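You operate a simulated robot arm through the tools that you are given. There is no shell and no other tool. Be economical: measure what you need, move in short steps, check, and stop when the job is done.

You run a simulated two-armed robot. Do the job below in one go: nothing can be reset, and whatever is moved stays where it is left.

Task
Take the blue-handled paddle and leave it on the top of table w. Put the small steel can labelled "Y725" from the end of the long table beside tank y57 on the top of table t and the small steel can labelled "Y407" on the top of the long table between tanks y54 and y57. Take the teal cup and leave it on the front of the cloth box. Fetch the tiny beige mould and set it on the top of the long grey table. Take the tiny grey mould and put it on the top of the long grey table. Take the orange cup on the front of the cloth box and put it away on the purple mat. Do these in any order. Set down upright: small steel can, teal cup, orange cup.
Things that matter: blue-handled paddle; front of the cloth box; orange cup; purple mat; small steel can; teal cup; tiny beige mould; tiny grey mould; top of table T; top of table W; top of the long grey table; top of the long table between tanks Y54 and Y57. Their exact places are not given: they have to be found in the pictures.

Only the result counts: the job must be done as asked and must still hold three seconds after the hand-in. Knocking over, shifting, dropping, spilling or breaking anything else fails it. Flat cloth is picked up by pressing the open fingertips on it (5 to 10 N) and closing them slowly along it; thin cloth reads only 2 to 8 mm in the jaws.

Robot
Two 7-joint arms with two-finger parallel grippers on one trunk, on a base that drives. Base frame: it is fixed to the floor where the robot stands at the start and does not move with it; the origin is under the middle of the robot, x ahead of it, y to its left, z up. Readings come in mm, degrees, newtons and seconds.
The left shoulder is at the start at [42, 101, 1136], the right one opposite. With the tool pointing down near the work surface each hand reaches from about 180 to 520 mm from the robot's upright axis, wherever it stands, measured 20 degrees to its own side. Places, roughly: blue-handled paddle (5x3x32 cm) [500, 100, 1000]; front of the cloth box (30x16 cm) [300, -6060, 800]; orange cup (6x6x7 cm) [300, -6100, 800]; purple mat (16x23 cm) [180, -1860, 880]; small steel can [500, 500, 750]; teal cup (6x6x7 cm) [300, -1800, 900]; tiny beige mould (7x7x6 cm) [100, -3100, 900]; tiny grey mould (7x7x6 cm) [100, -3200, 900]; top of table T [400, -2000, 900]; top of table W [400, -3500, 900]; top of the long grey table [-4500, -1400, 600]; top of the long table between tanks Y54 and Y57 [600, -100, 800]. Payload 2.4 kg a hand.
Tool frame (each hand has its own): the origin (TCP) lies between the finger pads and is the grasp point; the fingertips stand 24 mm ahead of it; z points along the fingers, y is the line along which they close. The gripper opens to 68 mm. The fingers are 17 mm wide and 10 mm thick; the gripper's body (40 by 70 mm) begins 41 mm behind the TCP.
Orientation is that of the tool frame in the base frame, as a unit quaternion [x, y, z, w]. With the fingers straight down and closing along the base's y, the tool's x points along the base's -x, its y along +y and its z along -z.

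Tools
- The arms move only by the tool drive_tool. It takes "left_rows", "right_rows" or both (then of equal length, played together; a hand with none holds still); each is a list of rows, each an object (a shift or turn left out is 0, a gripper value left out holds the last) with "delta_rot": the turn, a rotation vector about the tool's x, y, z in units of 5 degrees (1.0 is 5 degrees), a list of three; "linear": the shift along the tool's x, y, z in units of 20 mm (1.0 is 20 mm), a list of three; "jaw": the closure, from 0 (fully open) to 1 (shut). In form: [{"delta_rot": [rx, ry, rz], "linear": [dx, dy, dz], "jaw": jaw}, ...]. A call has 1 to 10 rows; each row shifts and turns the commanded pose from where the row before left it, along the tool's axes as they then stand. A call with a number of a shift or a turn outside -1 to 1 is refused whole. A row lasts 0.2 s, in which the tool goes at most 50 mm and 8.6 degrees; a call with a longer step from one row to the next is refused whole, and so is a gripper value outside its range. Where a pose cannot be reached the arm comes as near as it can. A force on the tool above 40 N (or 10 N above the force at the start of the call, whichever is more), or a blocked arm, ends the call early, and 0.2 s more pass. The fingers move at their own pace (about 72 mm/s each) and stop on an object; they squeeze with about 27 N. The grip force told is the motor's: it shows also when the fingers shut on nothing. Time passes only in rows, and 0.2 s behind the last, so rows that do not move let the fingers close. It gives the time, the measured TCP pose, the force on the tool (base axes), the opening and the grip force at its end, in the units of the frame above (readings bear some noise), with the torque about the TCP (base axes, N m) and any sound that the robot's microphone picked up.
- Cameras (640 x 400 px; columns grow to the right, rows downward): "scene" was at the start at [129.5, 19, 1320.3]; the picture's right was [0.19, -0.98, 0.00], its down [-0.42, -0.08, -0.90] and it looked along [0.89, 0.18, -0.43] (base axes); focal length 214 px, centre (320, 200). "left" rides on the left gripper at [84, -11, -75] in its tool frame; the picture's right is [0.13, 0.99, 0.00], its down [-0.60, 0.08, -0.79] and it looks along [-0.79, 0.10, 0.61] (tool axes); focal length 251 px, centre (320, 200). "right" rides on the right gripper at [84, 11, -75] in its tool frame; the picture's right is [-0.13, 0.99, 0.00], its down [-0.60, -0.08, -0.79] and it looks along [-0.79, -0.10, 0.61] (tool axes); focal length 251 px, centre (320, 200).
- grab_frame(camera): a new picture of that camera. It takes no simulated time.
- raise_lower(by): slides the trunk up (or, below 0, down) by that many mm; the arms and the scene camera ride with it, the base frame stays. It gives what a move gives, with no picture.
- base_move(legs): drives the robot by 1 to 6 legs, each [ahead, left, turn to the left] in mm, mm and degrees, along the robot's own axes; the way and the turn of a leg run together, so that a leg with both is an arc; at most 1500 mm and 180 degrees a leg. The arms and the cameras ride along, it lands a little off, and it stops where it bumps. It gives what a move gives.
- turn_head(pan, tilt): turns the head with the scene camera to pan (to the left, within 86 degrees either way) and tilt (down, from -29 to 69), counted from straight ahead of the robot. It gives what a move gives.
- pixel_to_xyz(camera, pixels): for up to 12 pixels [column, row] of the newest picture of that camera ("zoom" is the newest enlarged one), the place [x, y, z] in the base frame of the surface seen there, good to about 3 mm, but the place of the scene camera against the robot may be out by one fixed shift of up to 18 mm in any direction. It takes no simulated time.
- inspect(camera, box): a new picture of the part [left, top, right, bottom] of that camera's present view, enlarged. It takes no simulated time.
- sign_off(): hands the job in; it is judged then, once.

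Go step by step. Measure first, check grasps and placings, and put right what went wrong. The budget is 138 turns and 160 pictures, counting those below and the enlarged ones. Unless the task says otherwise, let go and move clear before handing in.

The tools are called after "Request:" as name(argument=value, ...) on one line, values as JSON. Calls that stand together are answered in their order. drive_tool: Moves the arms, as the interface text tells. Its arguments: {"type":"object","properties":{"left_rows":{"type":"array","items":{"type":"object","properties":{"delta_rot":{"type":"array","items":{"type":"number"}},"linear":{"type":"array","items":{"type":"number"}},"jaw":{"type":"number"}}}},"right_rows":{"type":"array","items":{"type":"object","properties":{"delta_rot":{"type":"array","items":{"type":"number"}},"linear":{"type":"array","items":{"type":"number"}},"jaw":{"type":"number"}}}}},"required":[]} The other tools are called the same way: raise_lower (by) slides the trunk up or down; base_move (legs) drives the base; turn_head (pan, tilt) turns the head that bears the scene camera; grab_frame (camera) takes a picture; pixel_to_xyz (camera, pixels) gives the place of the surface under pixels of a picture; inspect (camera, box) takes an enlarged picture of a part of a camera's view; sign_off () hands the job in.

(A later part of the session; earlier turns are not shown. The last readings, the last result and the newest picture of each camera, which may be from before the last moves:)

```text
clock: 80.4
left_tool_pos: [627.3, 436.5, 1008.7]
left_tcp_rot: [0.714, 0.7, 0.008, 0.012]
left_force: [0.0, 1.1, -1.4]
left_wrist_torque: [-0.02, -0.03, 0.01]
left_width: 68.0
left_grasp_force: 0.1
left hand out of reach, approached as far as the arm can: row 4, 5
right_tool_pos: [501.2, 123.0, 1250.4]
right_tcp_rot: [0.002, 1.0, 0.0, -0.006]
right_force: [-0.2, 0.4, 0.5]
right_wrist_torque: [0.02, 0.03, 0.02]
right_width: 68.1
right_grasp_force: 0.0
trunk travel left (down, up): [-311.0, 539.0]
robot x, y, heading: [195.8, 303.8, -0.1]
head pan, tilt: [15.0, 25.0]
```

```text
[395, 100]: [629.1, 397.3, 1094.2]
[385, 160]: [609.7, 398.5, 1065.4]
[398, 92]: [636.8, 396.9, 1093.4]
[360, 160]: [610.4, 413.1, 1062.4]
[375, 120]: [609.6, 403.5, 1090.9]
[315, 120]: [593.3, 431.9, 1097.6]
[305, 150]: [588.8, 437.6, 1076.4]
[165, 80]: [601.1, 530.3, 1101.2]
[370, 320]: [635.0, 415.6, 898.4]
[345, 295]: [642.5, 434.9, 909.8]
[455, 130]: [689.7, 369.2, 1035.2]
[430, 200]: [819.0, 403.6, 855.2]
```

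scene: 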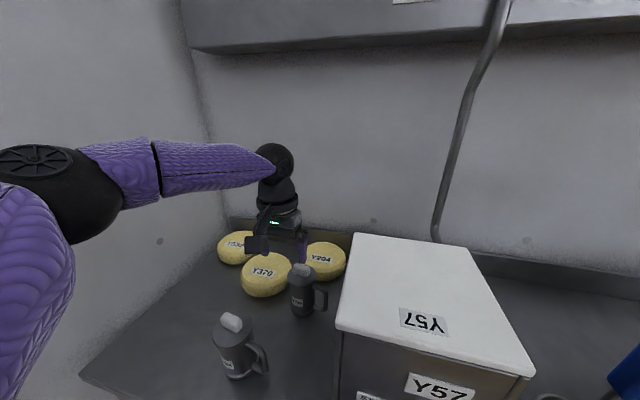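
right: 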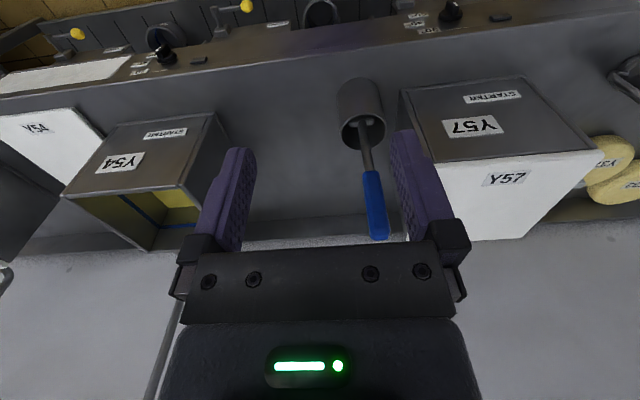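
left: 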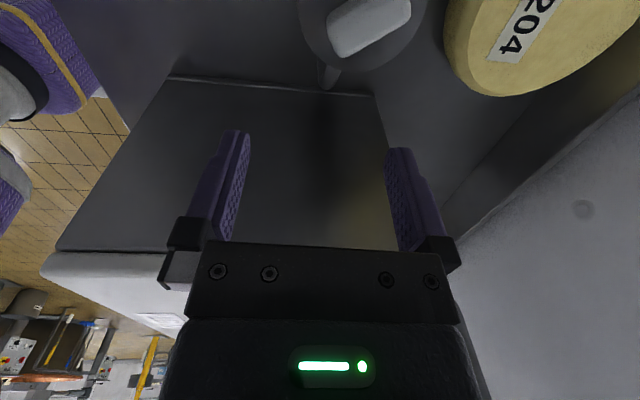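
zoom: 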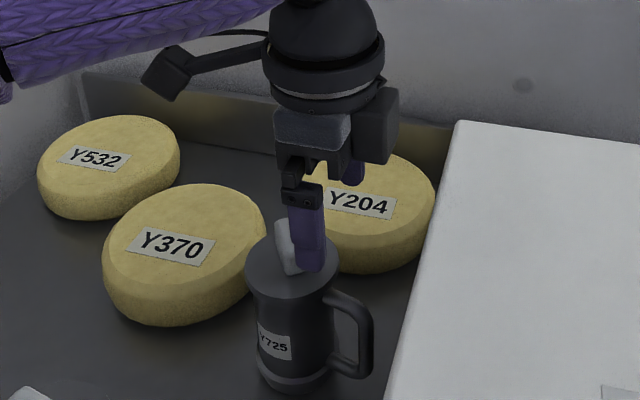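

The block reaches 39 mm from the TCP, leaving ~27 mm to the tank; the camera clears the knob. Shift the base 10 ahead, 4 right, move the right hand away from the paddle, and lower partway.

Request:
drive_tool(right_rows=[{"linear": [0, 1, 0]}, {"linear": [0, 1, 0]}, {"linear": [0, 1, 0]}])

Request:
base_move(legs=[[10, -4, 0]])

Request:
raise_lower(by=-60)

Request:
grab_frame(camera="left")

Request:
inspect(camera="scene", box=[200, 160, 400, 300])

```text
clock: 81.2
left_tool_pos: [628.3, 438.2, 1008.9]
left_tcp_rot: [0.714, 0.7, 0.008, 0.012]
left_force: [-0.2, -0.8, -0.1]
left_wrist_torque: [0.01, 0.02, 0.04]
left_width: 68.0
left_grasp_force: 0.1
right_tool_pos: [503.7, 183.7, 1251.4]
right_tcp_rot: [0.001, 1.0, 0.001, -0.006]
right_force: [0.3, -0.1, 0.5]
right_wrist_torque: [0.0, -0.02, -0.01]
right_width: 68.1
right_grasp_force: 0.0
trunk travel left (down, up): [-311.0, 539.0]
robot x, y, heading: [196.5, 307.4, -0.1]
head pan, tilt: [15.0, 25.0]
```

```text
clock: 82.0
left_tool_pos: [629.9, 437.1, 1009.6]
left_tcp_rot: [0.713, 0.701, 0.008, 0.013]
left_force: [-0.4, -0.5, 0.5]
left_wrist_torque: [-0.01, 0.01, 0.01]
left_width: 68.0
left_grasp_force: 0.0
right_tool_pos: [508.4, 181.3, 1250.9]
right_tcp_rot: [0.001, 1.0, 0.001, -0.006]
right_force: [-0.2, -0.6, -1.2]
right_wrist_torque: [0.04, 0.01, 0.0]
right_width: 67.9
right_grasp_force: 0.1
trunk travel left (down, up): [-311.0, 539.0]
robot x, y, heading: [201.4, 306.3, -0.4]
head pan, tilt: [15.0, 25.0]
stopped in leg 1: the robot was blocked; the commanded pose is now the measured one
```

```text
clock: 83.0
left_tool_pos: [630.5, 435.9, 948.4]
left_tcp_rot: [0.713, 0.701, 0.007, 0.012]
left_force: [-0.3, 0.6, 0.4]
left_wrist_torque: [-0.02, 0.04, 0.0]
left_width: 67.7
left_grasp_force: 0.0
right_tool_pos: [507.4, 180.9, 1191.2]
right_tcp_rot: [0.001, 1.0, 0.001, -0.006]
right_force: [-0.3, -0.1, 0.2]
right_wrist_torque: [0.03, -0.03, 0.01]
right_width: 68.2
right_grasp_force: 0.1
trunk travel left (down, up): [-251.0, 599.0]
robot x, y, heading: [197.1, 300.1, -0.0]
head pan, tilt: [15.0, 25.0]
```

```text
104 pictures are left
```

left: 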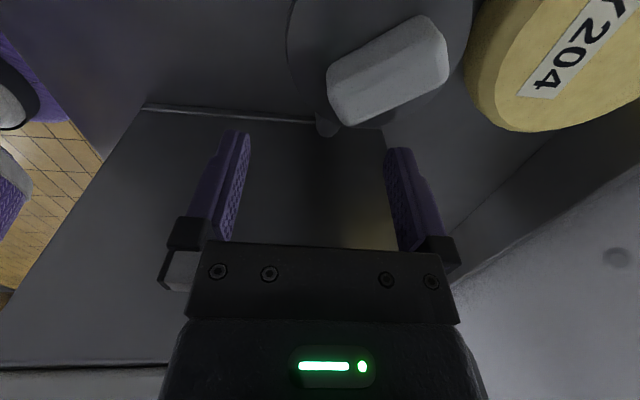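

```text
2.86 times, centred on (300, 230) of scene
```

zoom: 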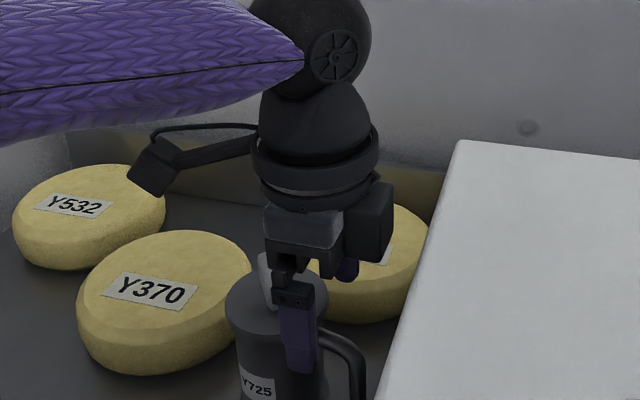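

The base touches at x≈200 (its limit). The handle strut shows at column ~325, centred between the fingers. Lower the rest to z≈909 and close gently.

Request:
raise_lower(by=-39)

Request:
drive_tool(left_rows=[{"jaw": 0.3}, {"jaw": 0.6}, {"jaw": 0.8}, {"jaw": 1}, {"jaw": 1}, {"jaw": 1}])

Request:
inspect(camera="scene", box=[200, 140, 400, 280])

```text
clock: 83.8
left_tool_pos: [629.6, 436.4, 909.0]
left_tcp_rot: [0.713, 0.701, 0.007, 0.012]
left_force: [0.9, -0.6, -0.8]
left_wrist_torque: [-0.01, -0.01, 0.02]
left_width: 68.0
left_grasp_force: 0.1
right_tool_pos: [507.2, 180.8, 1150.7]
right_tcp_rot: [0.001, 1.0, 0.001, -0.009]
right_force: [-0.7, -0.3, -0.1]
right_wrist_torque: [-0.02, -0.01, -0.03]
right_width: 68.1
right_grasp_force: 0.0
trunk travel left (down, up): [-212.0, 638.0]
robot x, y, heading: [201.3, 302.5, -0.0]
head pan, tilt: [15.0, 25.0]
```

```text
clock: 85.2
left_tool_pos: [631.1, 436.2, 910.4]
left_tcp_rot: [0.713, 0.701, 0.007, 0.013]
left_force: [0.7, 0.5, -2.7]
left_wrist_torque: [-0.02, 0.02, -0.03]
left_width: 11.7
left_grasp_force: 26.8
right_tool_pos: [508.7, 182.7, 1150.2]
right_tcp_rot: [0.001, 1.0, 0.001, -0.009]
right_force: [0.1, 0.3, 0.3]
right_wrist_torque: [-0.01, 0.0, 0.04]
right_width: 68.0
right_grasp_force: 0.1
trunk travel left (down, up): [-212.0, 638.0]
robot x, y, heading: [203.0, 306.7, -0.3]
head pan, tilt: [15.0, 25.0]
heard: snap
```

```text
2.86 times, centred on (300, 210) of scene
```

zoom: 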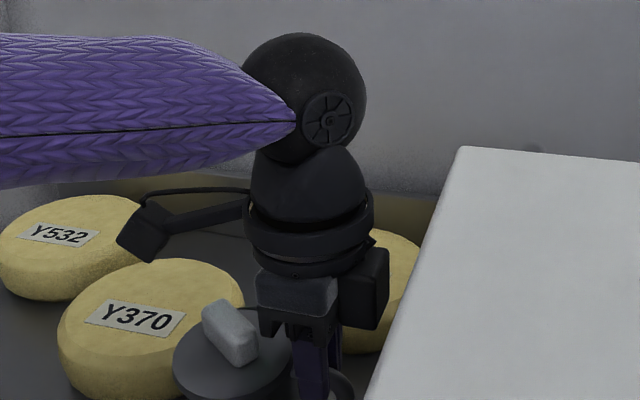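

Handle gripped (11.7 mm). Raise 15, verify load, then 200 more to clear the other can.

Request:
raise_lower(by=15)

Request:
raise_lower(by=200)

Request:
grab_frame(camera="scene")

Request:
grab_frame(camera="left")

```text
clock: 85.9
left_tool_pos: [630.2, 436.3, 923.8]
left_tcp_rot: [0.713, 0.701, 0.008, 0.012]
left_force: [-0.5, -0.7, -5.6]
left_wrist_torque: [-0.22, -0.01, -0.05]
left_width: 11.6
left_grasp_force: 27.0
right_tool_pos: [510.9, 181.0, 1165.4]
right_tcp_rot: [0.001, 1.0, 0.001, -0.009]
right_force: [0.8, -0.3, -0.2]
right_wrist_torque: [0.06, -0.02, 0.03]
right_width: 67.9
right_grasp_force: 0.1
trunk travel left (down, up): [-227.0, 623.0]
robot x, y, heading: [198.3, 303.5, -0.1]
head pan, tilt: [15.0, 25.0]
```

```text
clock: 88.0
left_tool_pos: [621.5, 436.9, 1145.2]
left_tcp_rot: [0.712, 0.701, 0.027, 0.031]
left_force: [-0.2, 0.9, -5.1]
left_wrist_torque: [-0.22, 0.04, -0.04]
left_width: 11.9
left_grasp_force: 27.3
right_tool_pos: [508.2, 181.4, 1365.1]
right_tcp_rot: [0.001, 1.0, 0.001, -0.009]
right_force: [0.2, 0.1, -0.1]
right_wrist_torque: [-0.01, -0.02, -0.01]
right_width: 68.2
right_grasp_force: 0.0
trunk travel left (down, up): [-427.0, 423.0]
robot x, y, heading: [202.2, 306.1, -0.1]
head pan, tilt: [15.0, 25.0]
```

```text
101 pictures are left
```

scene: 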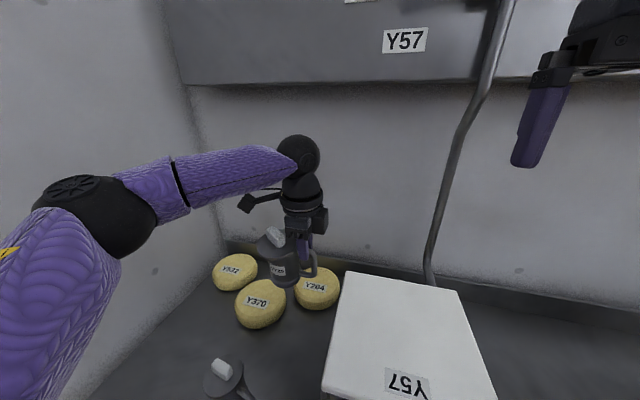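

```text
100 pictures are left
```

left: 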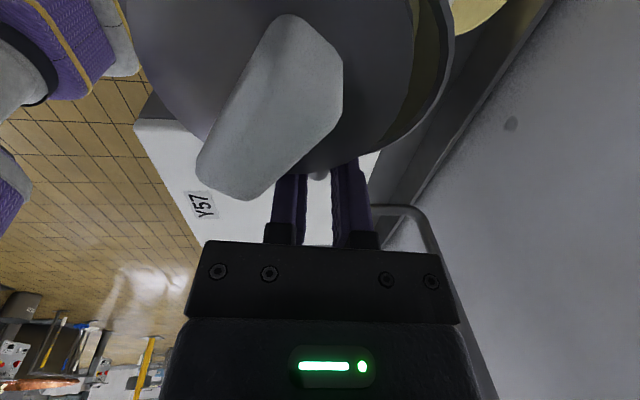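

Y725 is held and high. Back off, tuck the left hand in, and go face the paddle.

Request:
base_move(legs=[[-330, 0, 0], [0, -85, 0]])

Request:
drive_tool(left_rows=[{"linear": [0, -1, 0]}, {"linear": [0, -1, 0]}, {"linear": [0, -1, 0]}, {"linear": [0, -1, 0]}, {"linear": [0, -1, 0]}, {}], right_rows=[{"linear": [0, -1, 1]}, {"linear": [0, -1, 1]}, {"linear": [0, 0, 1]}, {"linear": [0, 0, 1]}, {"linear": [0, 0, 1]}, {"linear": [0, 0, 1]}])

Request:
turn_head(pan=-10, tilt=25)

Request:
grab_frame(camera="scene")

Request:
grab_frame(camera="right")

```text
clock: 90.9
left_tool_pos: [291.1, 355.1, 1147.0]
left_tcp_rot: [0.711, 0.702, 0.027, 0.031]
left_force: [0.2, -0.5, -4.3]
left_wrist_torque: [-0.21, 0.04, -0.01]
left_width: 11.4
left_grasp_force: 27.2
right_tool_pos: [180.1, 98.6, 1366.1]
right_tcp_rot: [-0.002, 1.0, 0.001, -0.009]
right_force: [-0.4, 0.0, 0.8]
right_wrist_torque: [0.0, 0.01, -0.02]
right_width: 68.0
right_grasp_force: 0.1
trunk travel left (down, up): [-427.0, 423.0]
robot x, y, heading: [-130.0, 217.5, 0.5]
head pan, tilt: [15.0, 25.0]
```

```text
clock: 92.3
left_tool_pos: [190.8, 356.6, 1136.1]
left_tcp_rot: [0.71, 0.703, 0.026, 0.031]
left_force: [0.2, -0.1, -4.8]
left_wrist_torque: [-0.2, 0.04, -0.01]
left_width: 11.8
left_grasp_force: 27.1
right_tool_pos: [179.0, 58.5, 1245.2]
right_tcp_rot: [-0.001, 1.0, 0.001, -0.007]
right_force: [-0.9, -0.4, -0.4]
right_wrist_torque: [0.02, -0.03, -0.02]
right_width: 67.9
right_grasp_force: 0.1
trunk travel left (down, up): [-427.0, 423.0]
robot x, y, heading: [-128.3, 219.6, 0.2]
head pan, tilt: [15.0, 25.0]
```

```text
clock: 93.2
left_tool_pos: [190.6, 357.1, 1134.8]
left_tcp_rot: [0.711, 0.702, 0.027, 0.032]
left_force: [0.9, -0.3, -6.2]
left_wrist_torque: [-0.2, 0.04, -0.02]
left_width: 11.6
left_grasp_force: 27.2
right_tool_pos: [177.9, 58.8, 1243.8]
right_tcp_rot: [-0.001, 1.0, 0.001, -0.009]
right_force: [-0.5, 0.4, -0.6]
right_wrist_torque: [0.02, -0.03, 0.01]
right_width: 68.1
right_grasp_force: 0.0
trunk travel left (down, up): [-427.0, 423.0]
robot x, y, heading: [-129.4, 221.4, 0.0]
head pan, tilt: [-10.0, 25.0]
```

```text
99 pictures are left
```

scene: 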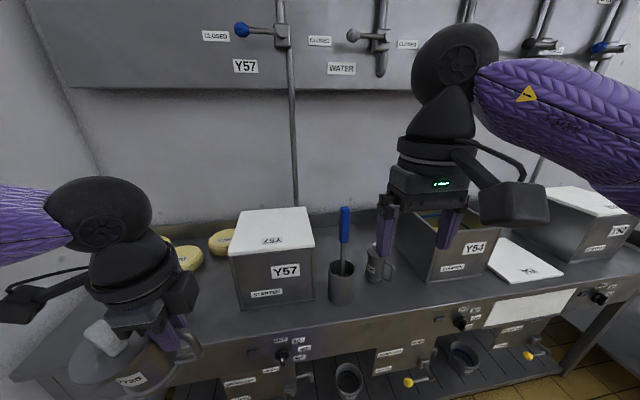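

```text
98 pictures are left
```

right: 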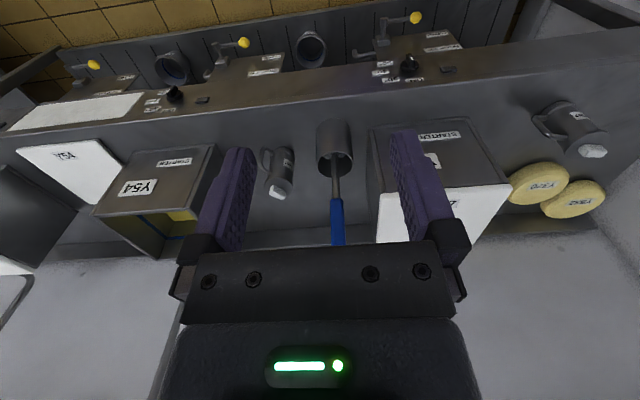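

Measure the paddle handle in both pictures.

Request:
pixel_to_xyz(camera="right", pixels=[[337, 235], [337, 215], [336, 202], [335, 185], [333, 155], [344, 225], [332, 225]])

Request:
pixel_to_xyz(camera="scene", pixels=[[345, 210], [344, 240], [343, 255], [341, 212], [349, 212], [341, 268], [290, 215]])

Request:
inspect(camera="scene", box=[300, 190, 400, 310])

```text
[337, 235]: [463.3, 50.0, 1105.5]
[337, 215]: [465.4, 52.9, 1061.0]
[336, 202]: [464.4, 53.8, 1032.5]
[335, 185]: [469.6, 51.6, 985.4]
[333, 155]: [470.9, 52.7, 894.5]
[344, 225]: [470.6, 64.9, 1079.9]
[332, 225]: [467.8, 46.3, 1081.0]
```

```text
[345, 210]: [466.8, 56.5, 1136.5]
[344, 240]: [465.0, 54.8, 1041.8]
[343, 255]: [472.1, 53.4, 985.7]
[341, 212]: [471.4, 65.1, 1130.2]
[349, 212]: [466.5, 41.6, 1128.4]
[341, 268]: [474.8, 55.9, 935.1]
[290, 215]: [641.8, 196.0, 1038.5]
```

```text
3.33 times, centred on (350, 250) of scene
```

zoom: 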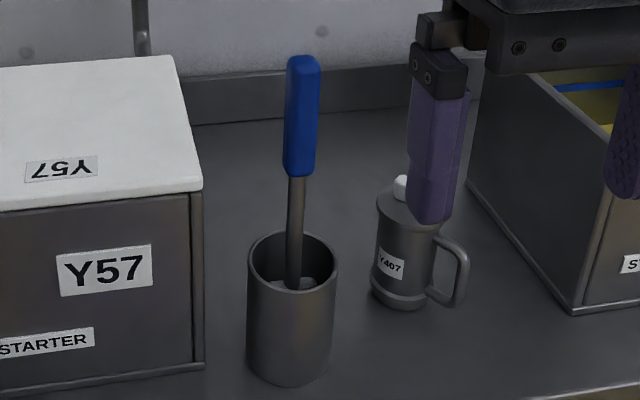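

Handle centre ≈(473,54), z 1030–1130. Extend the right arm 110 mm ahead and drive 185 mm forward, staying above the handle.

Request:
drive_tool(right_rows=[{"linear": [-0.95, 0, 0]}, {"linear": [-0.95, 0, 0]}, {"linear": [-0.95, 0, 0]}, {"linear": [-0.95, 0, 0]}, {"linear": [-0.95, 0, 0]}, {"linear": [-0.95, 0, 0]}, {"linear": [0, -0.2, 0]}])

Request:
base_move(legs=[[180, 0, 0]])

Request:
grab_frame(camera="right")

```text
clock: 94.8
left_tool_pos: [190.8, 356.0, 1136.0]
left_tcp_rot: [0.711, 0.702, 0.028, 0.032]
left_force: [0.2, 0.4, -5.9]
left_wrist_torque: [-0.19, 0.04, 0.02]
left_width: 11.3
left_grasp_force: 26.9
right_tool_pos: [293.9, 56.0, 1243.0]
right_tcp_rot: [-0.002, 1.0, 0.001, -0.009]
right_force: [-0.2, 0.2, 0.5]
right_wrist_torque: [0.01, 0.01, 0.01]
right_width: 68.3
right_grasp_force: 0.1
trunk travel left (down, up): [-427.0, 423.0]
robot x, y, heading: [-131.2, 220.4, 0.1]
head pan, tilt: [-10.0, 25.0]
```

```text
clock: 96.3
left_tool_pos: [366.9, 357.7, 1135.2]
left_tcp_rot: [0.71, 0.703, 0.027, 0.031]
left_force: [0.4, 0.2, -6.1]
left_wrist_torque: [-0.22, 0.05, -0.05]
left_width: 11.8
left_grasp_force: 26.7
right_tool_pos: [470.4, 56.6, 1242.2]
right_tcp_rot: [-0.002, 1.0, 0.0, -0.009]
right_force: [0.1, 0.3, -0.7]
right_wrist_torque: [-0.02, 0.01, 0.0]
right_width: 68.0
right_grasp_force: 0.2
trunk travel left (down, up): [-427.0, 423.0]
robot x, y, heading: [44.5, 220.0, 0.3]
head pan, tilt: [-10.0, 25.0]
```

```text
96 pictures are left
```

right: 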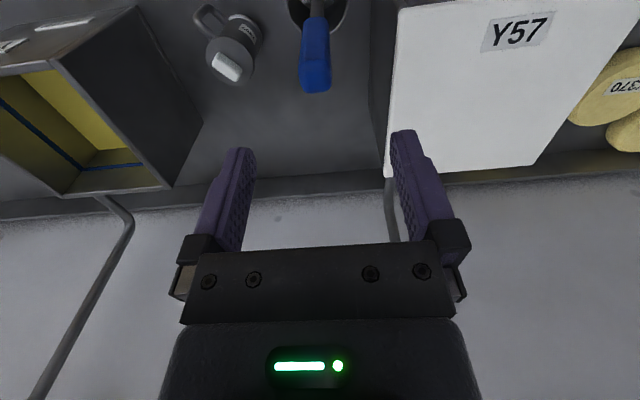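

Request:
pixel_to_xyz(camera="right", pixels=[[315, 85], [316, 72], [301, 80], [330, 80], [315, 50], [315, 30], [390, 150]])

```text
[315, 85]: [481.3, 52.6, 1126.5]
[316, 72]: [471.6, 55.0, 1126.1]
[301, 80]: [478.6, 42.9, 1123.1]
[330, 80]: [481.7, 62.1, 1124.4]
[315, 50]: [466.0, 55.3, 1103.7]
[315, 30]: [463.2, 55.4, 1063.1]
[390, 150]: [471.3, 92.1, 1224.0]
```

Handle top centre ≈(475,54), z 1126. Descend 138 mm with the arm and close.

Request:
drive_tool(right_rows=[{"linear": [-0.2, -0.1, 1]}, {"linear": [0, 0, 1]}, {"linear": [0, 0, 1]}, {"linear": [0, 0, 1]}, {"linear": [0, 0, 1]}, {"linear": [0, 0, 1]}, {"linear": [0, 0, 0.95]}, {}])

Request:
inspect(camera="scene", box=[280, 100, 480, 300])

```text
clock: 98.1
left_tool_pos: [365.5, 357.9, 1135.1]
left_tcp_rot: [0.71, 0.703, 0.027, 0.031]
left_force: [0.0, 0.3, -5.9]
left_wrist_torque: [-0.21, 0.01, -0.01]
left_width: 11.6
left_grasp_force: 27.5
right_tool_pos: [470.8, 56.0, 1103.2]
right_tcp_rot: [-0.002, 1.0, 0.001, -0.009]
right_force: [0.8, -0.6, -0.5]
right_wrist_torque: [0.0, 0.01, 0.0]
right_width: 67.9
right_grasp_force: 0.0
trunk travel left (down, up): [-427.0, 423.0]
robot x, y, heading: [43.7, 225.7, 0.3]
head pan, tilt: [-10.0, 25.0]
```

```text
2.00 times, centred on (380, 200) of scene
```

zoom: 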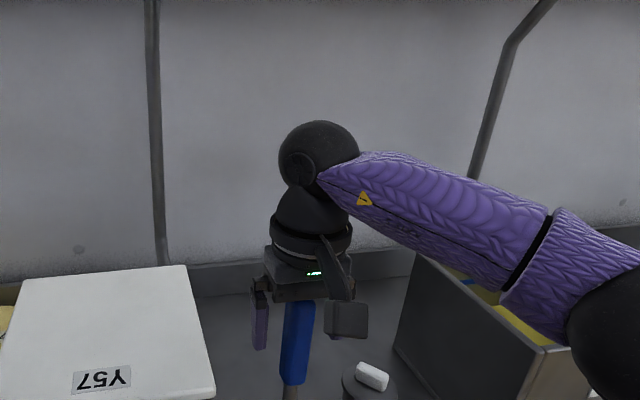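

Handle is between the fingers. Close and lift with the trunk.

Request:
drive_tool(right_rows=[{"jaw": 0.4}, {"jaw": 0.7}, {"jaw": 1}, {"jaw": 1}, {"jaw": 1}])

Request:
raise_lower(by=210)

Request:
grab_frame(camera="scene")

```text
clock: 99.3
left_tool_pos: [364.8, 357.0, 1136.2]
left_tcp_rot: [0.71, 0.703, 0.027, 0.031]
left_force: [-0.2, -0.1, -4.9]
left_wrist_torque: [-0.24, -0.02, 0.0]
left_width: 11.8
left_grasp_force: 26.9
right_tool_pos: [470.4, 55.9, 1103.7]
right_tcp_rot: [-0.002, 1.0, 0.001, -0.009]
right_force: [-0.2, -0.5, -0.4]
right_wrist_torque: [0.0, 0.03, 0.02]
right_width: 25.8
right_grasp_force: 26.9
trunk travel left (down, up): [-427.0, 423.0]
robot x, y, heading: [45.6, 221.1, 0.2]
head pan, tilt: [-10.0, 25.0]
```

```text
clock: 101.5
left_tool_pos: [365.5, 358.1, 1346.7]
left_tcp_rot: [0.71, 0.703, 0.027, 0.031]
left_force: [0.4, -0.3, -5.1]
left_wrist_torque: [-0.22, 0.01, 0.01]
left_width: 11.8
left_grasp_force: 27.4
right_tool_pos: [471.7, 56.0, 1312.4]
right_tcp_rot: [-0.003, 1.0, 0.001, -0.009]
right_force: [0.2, -0.4, -1.7]
right_wrist_torque: [0.0, 0.03, 0.01]
right_width: 25.8
right_grasp_force: 27.3
trunk travel left (down, up): [-637.0, 213.0]
robot x, y, heading: [47.3, 219.5, 0.3]
head pan, tilt: [-10.0, 25.0]
```

```text
94 pictures are left
```

scene: 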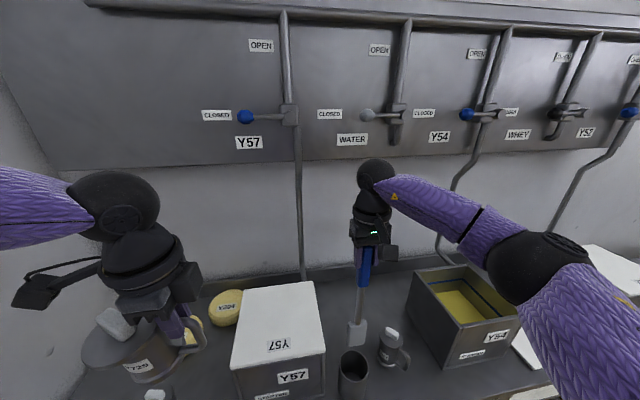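

Paddle is out. Back away from the table and look to the right before driving.

Request:
base_move(legs=[[-400, 0, 0]])

Request:
turn_head(pan=-75, tilt=20)

Request:
grab_frame(camera="scene")

```text
clock: 104.0
left_tool_pos: [-30.2, 355.1, 1344.9]
left_tcp_rot: [0.71, 0.703, 0.027, 0.032]
left_force: [-0.1, 0.2, -5.9]
left_wrist_torque: [-0.21, 0.03, -0.01]
left_width: 11.5
left_grasp_force: 26.8
right_tool_pos: [74.9, 53.2, 1312.9]
right_tcp_rot: [-0.003, 1.0, 0.001, -0.009]
right_force: [-0.7, 0.2, -1.9]
right_wrist_torque: [0.01, -0.01, 0.0]
right_width: 25.8
right_grasp_force: 27.1
trunk travel left (down, up): [-637.0, 213.0]
robot x, y, heading: [-352.9, 219.4, 0.6]
head pan, tilt: [-10.0, 25.0]
```

```text
clock: 105.3
left_tool_pos: [-30.4, 355.7, 1344.5]
left_tcp_rot: [0.71, 0.703, 0.027, 0.031]
left_force: [-0.1, 0.3, -5.3]
left_wrist_torque: [-0.23, 0.03, 0.01]
left_width: 11.7
left_grasp_force: 26.5
right_tool_pos: [76.2, 52.4, 1313.6]
right_tcp_rot: [-0.003, 1.0, 0.0, -0.009]
right_force: [-0.3, 0.6, -2.1]
right_wrist_torque: [-0.02, 0.0, -0.02]
right_width: 25.9
right_grasp_force: 26.7
trunk travel left (down, up): [-637.0, 213.0]
robot x, y, heading: [-351.1, 219.0, 0.2]
head pan, tilt: [-75.0, 20.0]
```

```text
93 pictures are left
```

scene: 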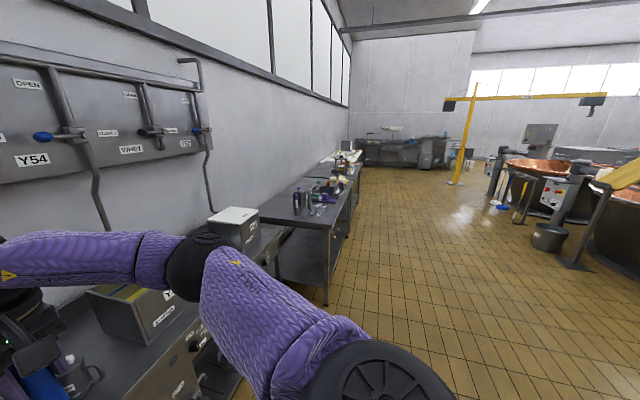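

The aisle is open. Measure the next table's edges.

Request:
pixel_to_xyz(camera="scene", pixels=[[325, 230], [352, 190], [360, 165], [300, 200], [325, 190], [335, 175], [345, 160], [260, 215], [455, 180], [520, 195], [545, 240], [440, 165]])

Request:
inspect(camera="scene", box=[250, 110, 470, 250])

```text
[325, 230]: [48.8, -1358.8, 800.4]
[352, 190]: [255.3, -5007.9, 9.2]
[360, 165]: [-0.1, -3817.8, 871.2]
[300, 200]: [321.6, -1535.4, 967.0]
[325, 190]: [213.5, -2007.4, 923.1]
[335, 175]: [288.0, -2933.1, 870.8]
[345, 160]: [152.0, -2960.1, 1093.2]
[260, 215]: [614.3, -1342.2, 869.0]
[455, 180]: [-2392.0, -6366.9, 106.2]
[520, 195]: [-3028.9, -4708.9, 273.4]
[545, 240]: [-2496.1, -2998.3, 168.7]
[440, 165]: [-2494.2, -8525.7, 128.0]
```

```text
2.86 times, centred on (360, 180) of scene
```

zoom: 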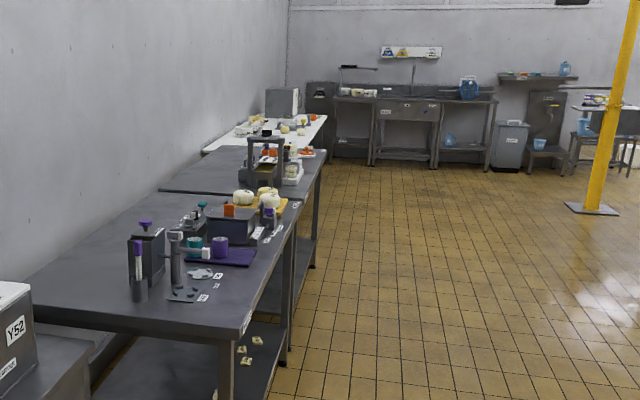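

Table T begins at y≈-1340 with its front edge at x≈49, z≈860. Drive out to x≈-500 and right to y≈-1480, then look.

Request:
base_move(legs=[[-150, 0, 0], [0, -1000, 0], [0, -700, 0]])

Request:
turn_head(pan=-20, tilt=30)

Request:
grab_frame(camera="scene")

```text
clock: 115.0
left_tool_pos: [-205.7, -1378.5, 1344.8]
left_tcp_rot: [0.725, 0.688, 0.026, 0.031]
left_force: [-0.2, 0.0, -5.5]
left_wrist_torque: [-0.2, 0.0, -0.02]
left_width: 11.5
left_grasp_force: 27.1
right_tool_pos: [-111.4, -1685.9, 1313.5]
right_tcp_rot: [0.019, 1.0, 0.001, -0.008]
right_force: [-1.0, -0.4, -2.4]
right_wrist_torque: [-0.03, 0.0, -0.02]
right_width: 25.6
right_grasp_force: 27.1
trunk travel left (down, up): [-637.0, 213.0]
robot x, y, heading: [-533.5, -1501.9, -2.1]
head pan, tilt: [-75.0, 20.0]
```

```text
clock: 116.3
left_tool_pos: [-204.3, -1378.9, 1344.8]
left_tcp_rot: [0.725, 0.687, 0.026, 0.032]
left_force: [1.1, 0.2, -5.2]
left_wrist_torque: [-0.19, 0.0, 0.0]
left_width: 11.7
left_grasp_force: 27.1
right_tool_pos: [-112.3, -1686.4, 1312.4]
right_tcp_rot: [0.018, 1.0, 0.0, -0.008]
right_force: [-0.2, 0.6, -1.8]
right_wrist_torque: [0.0, -0.01, 0.02]
right_width: 26.0
right_grasp_force: 27.1
trunk travel left (down, up): [-637.0, 213.0]
robot x, y, heading: [-528.7, -1501.2, -2.2]
head pan, tilt: [-20.0, 30.0]
```

```text
91 pictures are left
```

scene: 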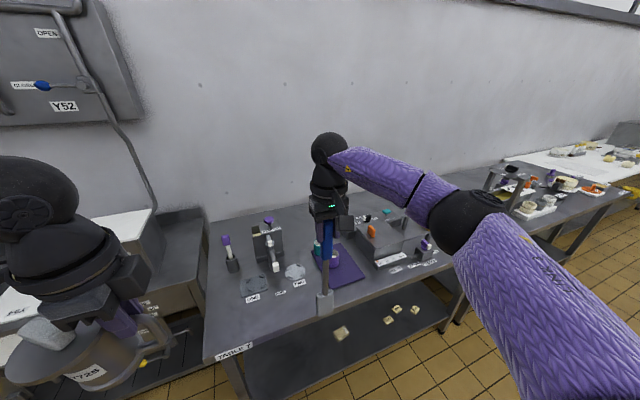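

Table T is confirmed by its tag. Its left end (around (225,290)) looks free. Zoom and measure.

Request:
inspect(camera="scene", box=[200, 190, 450, 350])

Request:
pixel_to_xyz(camera="scene", pixels=[[225, 240], [225, 290], [235, 320], [207, 355], [252, 297], [230, 268], [212, 225], [250, 275], [335, 260], [315, 248], [345, 285], [365, 275]])

```text
2.50 times, centred on (325, 270) of scene
```

zoom: 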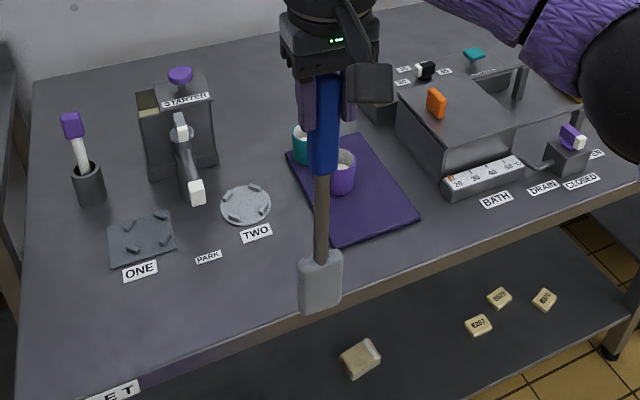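

```text
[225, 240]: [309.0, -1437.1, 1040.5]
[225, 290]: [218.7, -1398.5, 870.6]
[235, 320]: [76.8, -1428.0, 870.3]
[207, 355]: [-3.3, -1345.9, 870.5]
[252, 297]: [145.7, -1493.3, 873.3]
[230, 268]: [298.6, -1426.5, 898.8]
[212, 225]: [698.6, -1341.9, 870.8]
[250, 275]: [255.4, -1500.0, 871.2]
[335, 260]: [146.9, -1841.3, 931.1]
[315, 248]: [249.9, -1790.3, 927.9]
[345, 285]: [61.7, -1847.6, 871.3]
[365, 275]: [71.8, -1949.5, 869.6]
```

Table T's top is z≈861, edge x≈-10; free spot around (90,-1420). Teal cup stands at ≈(250,-1790) on the purple mat's back-left, a purple cup beside it. Retract the right hand (paddle), lower the left hand and level it, then drive in.

Request:
drive_tool(left_rows=[{"linear": [0, 0, 1], "delta_rot": [0.63, 0, 0]}, {"linear": [0, 0, 1]}, {"linear": [0, 0, 1]}, {"linear": [0, 0, 1]}, {"linear": [0, 0, 1]}, {"linear": [0, 0, 1]}, {"linear": [0, 0, 1]}, {"linear": [0, 0, 1]}], right_rows=[{"linear": [0.9, -0.5, 0]}, {"linear": [0.9, -0.5, 0]}, {"linear": [0.9, -0.5, 0]}, {"linear": [0.9, -0.5, 0]}, {"linear": [0.9, -0.5, 0]}, {"linear": [0.9, -0.5, 0]}, {"linear": [0.9, -0.5, 0]}, {"linear": [0.9, -0.5, 0]}])

Request:
base_move(legs=[[0, 0, 2.2], [0, -90, 0], [285, 0, 0]])

Request:
turn_head(pan=15, tilt=40)

Request:
grab_frame(camera="scene")

```text
clock: 118.1
left_tool_pos: [-197.8, -1379.4, 1184.1]
left_tcp_rot: [0.724, 0.689, 0.007, 0.013]
left_force: [0.7, -1.5, -4.8]
left_wrist_torque: [-0.23, 0.03, -0.02]
left_width: 11.6
left_grasp_force: 26.7
right_tool_pos: [-257.1, -1760.1, 1316.4]
right_tcp_rot: [0.018, 1.0, 0.001, -0.008]
right_force: [-0.6, -0.4, -1.2]
right_wrist_torque: [0.03, 0.01, -0.02]
right_width: 25.8
right_grasp_force: 27.2
trunk travel left (down, up): [-637.0, 213.0]
robot x, y, heading: [-531.9, -1501.0, -2.2]
head pan, tilt: [-20.0, 30.0]
```

```text
clock: 121.2
left_tool_pos: [84.3, -1453.1, 1184.8]
left_tcp_rot: [0.708, 0.706, 0.008, 0.011]
left_force: [-0.8, -0.5, -5.1]
left_wrist_torque: [-0.21, 0.02, -0.05]
left_width: 11.8
left_grasp_force: 26.5
right_tool_pos: [43.1, -1835.4, 1317.0]
right_tcp_rot: [-0.004, 1.0, 0.001, -0.009]
right_force: [-0.1, -0.4, -1.9]
right_wrist_torque: [-0.02, 0.03, 0.02]
right_width: 25.7
right_grasp_force: 26.7
trunk travel left (down, up): [-637.0, 213.0]
robot x, y, heading: [-243.4, -1591.4, 0.4]
head pan, tilt: [-20.0, 30.0]
```

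```text
clock: 122.2
left_tool_pos: [85.1, -1454.2, 1184.2]
left_tcp_rot: [0.709, 0.705, 0.009, 0.012]
left_force: [0.1, 0.2, -5.2]
left_wrist_torque: [-0.23, -0.03, -0.01]
left_width: 11.8
left_grasp_force: 26.9
right_tool_pos: [43.4, -1837.1, 1315.7]
right_tcp_rot: [-0.004, 1.0, 0.002, -0.009]
right_force: [-0.4, 0.1, -0.6]
right_wrist_torque: [0.02, -0.02, -0.03]
right_width: 25.7
right_grasp_force: 26.5
trunk travel left (down, up): [-637.0, 213.0]
robot x, y, heading: [-240.8, -1591.0, 0.6]
head pan, tilt: [15.0, 40.0]
```

```text
89 pictures are left
```

scene: 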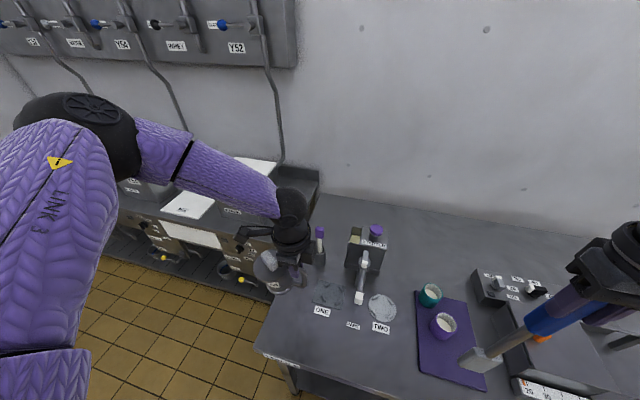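

Can will come down near (91,-1425) after a 20 mm shift right. Lower the left arm.

Request:
base_move(legs=[[0, -20, 0]])

Request:
drive_tool(left_rows=[{"linear": [0, 0, 1]}, {"linear": [0, 0, 1]}, {"linear": [0, 0, 1]}, {"linear": [0, 0, 1]}, {"linear": [0, 0, 1]}, {"linear": [0, 0, 1]}, {"linear": [0, 0, 1]}, {"linear": [0, 0, 1]}, {"linear": [0, 0, 1]}, {}])

Request:
grab_frame(camera="scene")

Request:
inspect(camera="scene", box=[220, 180, 420, 380])

```text
clock: 123.0
left_tool_pos: [84.0, -1474.0, 1185.2]
left_tcp_rot: [0.709, 0.705, 0.009, 0.011]
left_force: [0.6, -0.2, -5.6]
left_wrist_torque: [-0.21, 0.02, -0.01]
left_width: 11.8
left_grasp_force: 26.7
right_tool_pos: [43.1, -1856.7, 1316.0]
right_tcp_rot: [-0.005, 1.0, 0.001, -0.009]
right_force: [0.1, -0.7, -1.5]
right_wrist_torque: [0.02, 0.01, 0.01]
right_width: 26.1
right_grasp_force: 27.0
trunk travel left (down, up): [-637.0, 213.0]
robot x, y, heading: [-242.8, -1615.1, 0.8]
head pan, tilt: [15.0, 40.0]
```

```text
clock: 125.2
left_tool_pos: [40.2, -1405.2, 1117.4]
left_tcp_rot: [0.709, 0.705, 0.006, 0.013]
left_force: [0.2, -0.5, -5.5]
left_wrist_torque: [-0.21, -0.02, 0.03]
left_width: 11.6
left_grasp_force: 26.7
left hand out of reach, approached as far as the arm can: row 1, 2, 3, 4, 5, 6, 7, 8, 9
right_tool_pos: [43.8, -1856.2, 1317.2]
right_tcp_rot: [-0.005, 1.0, 0.001, -0.008]
right_force: [0.7, -0.4, -1.1]
right_wrist_torque: [0.0, 0.03, -0.01]
right_width: 25.5
right_grasp_force: 26.6
trunk travel left (down, up): [-637.0, 213.0]
robot x, y, heading: [-240.9, -1612.0, 0.6]
head pan, tilt: [15.0, 40.0]
```

```text
88 pictures are left
```

scene: 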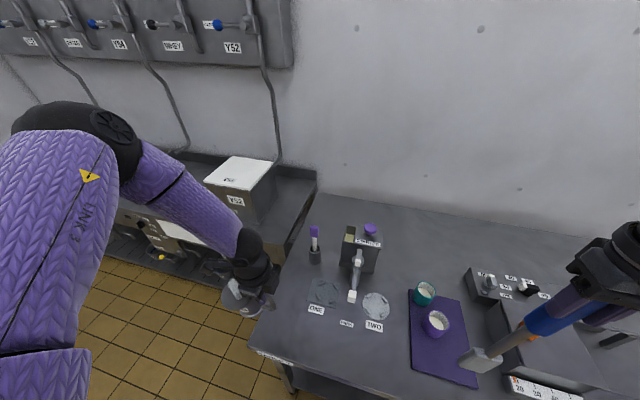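

```text
2.00 times, centred on (320, 280) of scene
```

zoom: 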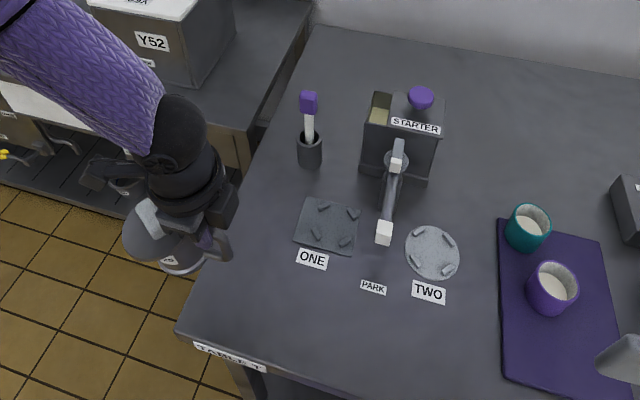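

The wrist-turned left arm can't reach that low with the trunk so high. I'll retract the paddle hand so it hangs in front of the table, back up, and lower the trunk.

Request:
drive_tool(right_rows=[{"linear": [0.9, 0, 0]}, {"linear": [0.9, 0, 0]}, {"linear": [0.9, 0, 0]}, {}])

Request:
base_move(legs=[[-115, 0, -0.6]])

Request:
raise_lower(by=-130)

Request:
drive_tool(left_rows=[{"linear": [-0.5, 0.2, -1]}, {"linear": [-0.5, 0.4, -1]}, {"linear": [-0.5, 0.6, -1]}, {"linear": [-0.5, 0.8, -1]}, {"linear": [-0.5, 0.8, -1]}, {"linear": [-0.3, 1, -1]}, {"linear": [-0.2, 1, -1]}, {"linear": [0, 1, -0.5]}, {"linear": [0, 1, 0]}, {"linear": [0, 1, 0]}])

Request:
grab_frame(camera="scene")

```text
clock: 126.2
left_tool_pos: [41.8, -1406.0, 1117.6]
left_tcp_rot: [0.708, 0.706, 0.007, 0.012]
left_force: [0.4, -0.4, -5.4]
left_wrist_torque: [-0.23, -0.01, 0.01]
left_width: 11.8
left_grasp_force: 27.4
right_tool_pos: [-11.3, -1858.0, 1318.1]
right_tcp_rot: [-0.005, 1.0, 0.002, -0.009]
right_force: [-0.3, 0.2, -2.3]
right_wrist_torque: [0.01, 0.03, -0.03]
right_width: 25.9
right_grasp_force: 27.3
trunk travel left (down, up): [-637.0, 213.0]
robot x, y, heading: [-240.6, -1613.0, 0.6]
head pan, tilt: [15.0, 40.0]
```

```text
clock: 127.4
left_tool_pos: [-73.7, -1408.8, 1118.9]
left_tcp_rot: [0.712, 0.702, 0.008, 0.014]
left_force: [-0.8, 0.4, -5.3]
left_wrist_torque: [-0.21, 0.02, -0.01]
left_width: 11.6
left_grasp_force: 27.0
right_tool_pos: [-129.5, -1860.0, 1316.8]
right_tcp_rot: [0.0, 1.0, 0.001, -0.008]
right_force: [0.3, 0.2, -1.3]
right_wrist_torque: [0.0, -0.01, -0.02]
right_width: 25.9
right_grasp_force: 27.2
trunk travel left (down, up): [-637.0, 213.0]
robot x, y, heading: [-359.7, -1614.1, -0.1]
head pan, tilt: [15.0, 40.0]
```

```text
clock: 128.9
left_tool_pos: [-72.8, -1409.5, 989.5]
left_tcp_rot: [0.712, 0.702, 0.008, 0.012]
left_force: [0.2, 0.2, -5.4]
left_wrist_torque: [-0.2, 0.0, -0.04]
left_width: 11.7
left_grasp_force: 27.1
right_tool_pos: [-128.2, -1861.9, 1187.9]
right_tcp_rot: [0.0, 1.0, 0.001, -0.008]
right_force: [0.3, -0.4, -2.5]
right_wrist_torque: [-0.01, 0.01, 0.02]
right_width: 25.8
right_grasp_force: 27.2
trunk travel left (down, up): [-507.0, 343.0]
robot x, y, heading: [-355.2, -1612.8, -0.1]
head pan, tilt: [15.0, 40.0]
```

```text
clock: 131.2
left_tool_pos: [58.8, -1457.9, 1148.3]
left_tcp_rot: [0.712, 0.702, 0.008, 0.012]
left_force: [1.2, 0.3, -4.4]
left_wrist_torque: [-0.23, 0.03, 0.01]
left_width: 11.7
left_grasp_force: 26.8
left hand out of reach, approached as far as the arm can: row 9, 10
right_tool_pos: [-128.6, -1860.9, 1187.8]
right_tcp_rot: [0.0, 1.0, 0.001, -0.009]
right_force: [-0.3, -0.4, -1.7]
right_wrist_torque: [0.01, 0.02, 0.0]
right_width: 25.7
right_grasp_force: 26.9
trunk travel left (down, up): [-507.0, 343.0]
robot x, y, heading: [-355.9, -1612.6, 0.1]
head pan, tilt: [15.0, 40.0]
```

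```text
86 pictures are left
```

scene: 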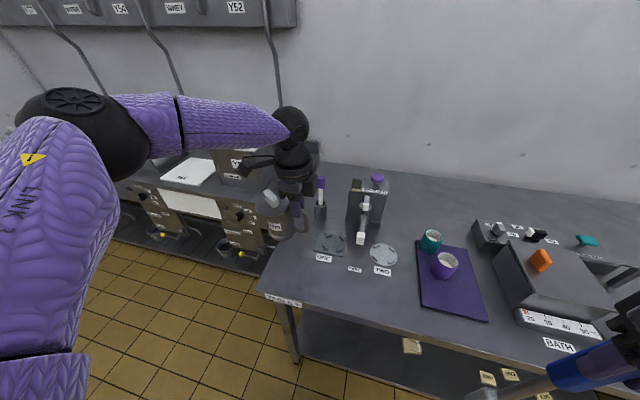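

Now position suits: shift 20 ahead, then lower the trunk to bring the can down.

Request:
base_move(legs=[[22, -8, 0]])

Request:
raise_lower(by=-160)

Request:
inspect(camera="scene", box=[200, 110, 400, 290])

```text
clock: 132.0
left_tool_pos: [83.5, -1466.4, 1147.5]
left_tcp_rot: [0.712, 0.702, 0.007, 0.013]
left_force: [1.6, -0.2, -5.8]
left_wrist_torque: [-0.18, 0.01, 0.02]
left_width: 11.7
left_grasp_force: 27.1
right_tool_pos: [-104.1, -1868.4, 1187.7]
right_tcp_rot: [-0.002, 1.0, 0.001, -0.01]
right_force: [-0.1, -0.5, -0.7]
right_wrist_torque: [0.02, 0.0, -0.01]
right_width: 25.8
right_grasp_force: 27.5
trunk travel left (down, up): [-507.0, 343.0]
robot x, y, heading: [-333.9, -1619.2, 0.2]
head pan, tilt: [15.0, 40.0]
```

```text
clock: 133.8
left_tool_pos: [81.0, -1466.0, 988.3]
left_tcp_rot: [0.712, 0.702, 0.008, 0.013]
left_force: [-0.1, 0.5, -5.2]
left_wrist_torque: [-0.21, 0.02, 0.01]
left_width: 11.4
left_grasp_force: 26.6
right_tool_pos: [-106.3, -1868.1, 1028.8]
right_tcp_rot: [-0.001, 1.0, 0.001, -0.008]
right_force: [0.5, 0.2, -2.1]
right_wrist_torque: [0.03, 0.02, -0.03]
right_width: 25.7
right_grasp_force: 26.7
trunk travel left (down, up): [-347.0, 503.0]
robot x, y, heading: [-332.6, -1621.5, 0.4]
head pan, tilt: [15.0, 40.0]
```

```text
2.22 times, centred on (300, 200) of scene
```

zoom: 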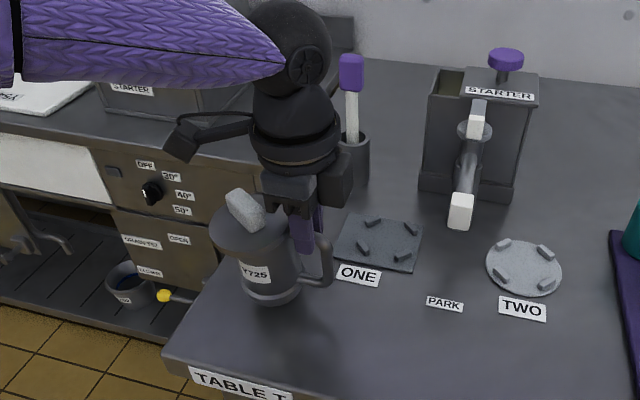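

The can is right above a free spot. Lower the last bit.

Request:
raise_lower(by=-12)

Request:
drive_tool(left_rows=[{"linear": [0, 0, 0.1]}, {"linear": [0, 0, 0.1]}, {"linear": [0, 0, 0.1]}, {}])

```text
clock: 134.4
left_tool_pos: [80.6, -1465.2, 976.2]
left_tcp_rot: [0.711, 0.703, 0.008, 0.013]
left_force: [-1.2, -0.2, -5.2]
left_wrist_torque: [-0.2, 0.03, -0.03]
left_width: 11.5
left_grasp_force: 27.5
right_tool_pos: [-105.4, -1867.9, 1014.9]
right_tcp_rot: [-0.001, 1.0, 0.0, -0.009]
right_force: [-0.1, -0.1, -1.1]
right_wrist_torque: [0.0, 0.01, 0.01]
right_width: 25.9
right_grasp_force: 26.9
trunk travel left (down, up): [-335.0, 515.0]
robot x, y, heading: [-335.4, -1618.7, 0.1]
head pan, tilt: [15.0, 40.0]
```

```text
clock: 135.4
left_tool_pos: [81.1, -1465.9, 970.0]
left_tcp_rot: [0.712, 0.702, 0.009, 0.014]
left_force: [1.3, 1.3, 5.8]
left_wrist_torque: [0.48, 0.0, -0.11]
left_width: 11.8
left_grasp_force: 26.8
right_tool_pos: [-105.0, -1867.8, 1016.5]
right_tcp_rot: [0.0, 1.0, 0.001, -0.009]
right_force: [0.3, 1.1, -1.6]
right_wrist_torque: [-0.02, 0.02, -0.01]
right_width: 25.7
right_grasp_force: 26.9
trunk travel left (down, up): [-335.0, 515.0]
robot x, y, heading: [-336.6, -1621.6, 0.1]
head pan, tilt: [15.0, 40.0]
```

Contact at z 970. Open, then lift the left arm straight up.

Request:
drive_tool(left_rows=[{"jaw": 0.6}, {"jaw": 0.2}, {"jaw": 0}, {"linear": [0, 0, -0.5]}, {"linear": [0, 0, -0.9]}, {"linear": [0, 0, -0.9]}, {"linear": [0, 0, -0.9]}, {"linear": [0, 0, -0.9]}, {"linear": [0, 0, -0.9]}, {"linear": [0, 0, -0.9]}])

Request:
inspect(camera="scene", box=[180, 80, 500, 330])

```text
clock: 137.6
left_tool_pos: [76.4, -1465.3, 1089.3]
left_tcp_rot: [0.712, 0.702, 0.008, 0.013]
left_force: [0.1, 0.6, 0.4]
left_wrist_torque: [0.01, -0.01, 0.01]
left_width: 68.2
left_grasp_force: 0.0
right_tool_pos: [-106.6, -1868.8, 1016.0]
right_tcp_rot: [-0.001, 1.0, 0.002, -0.009]
right_force: [0.0, 0.0, -2.1]
right_wrist_torque: [0.01, 0.01, -0.06]
right_width: 25.8
right_grasp_force: 26.7
trunk travel left (down, up): [-335.0, 515.0]
robot x, y, heading: [-332.5, -1618.9, 0.1]
head pan, tilt: [15.0, 40.0]
```

```text
1.60 times, centred on (340, 205) of scene
```

zoom: 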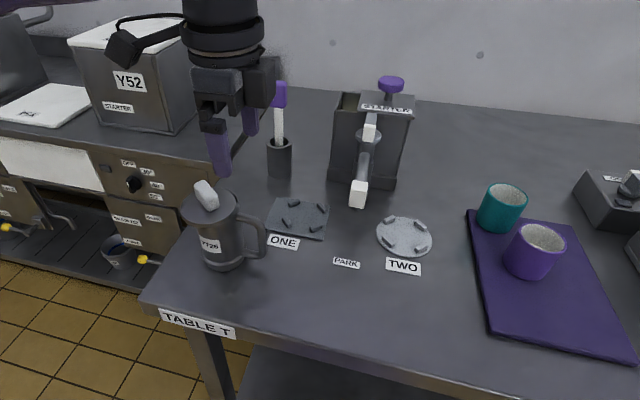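

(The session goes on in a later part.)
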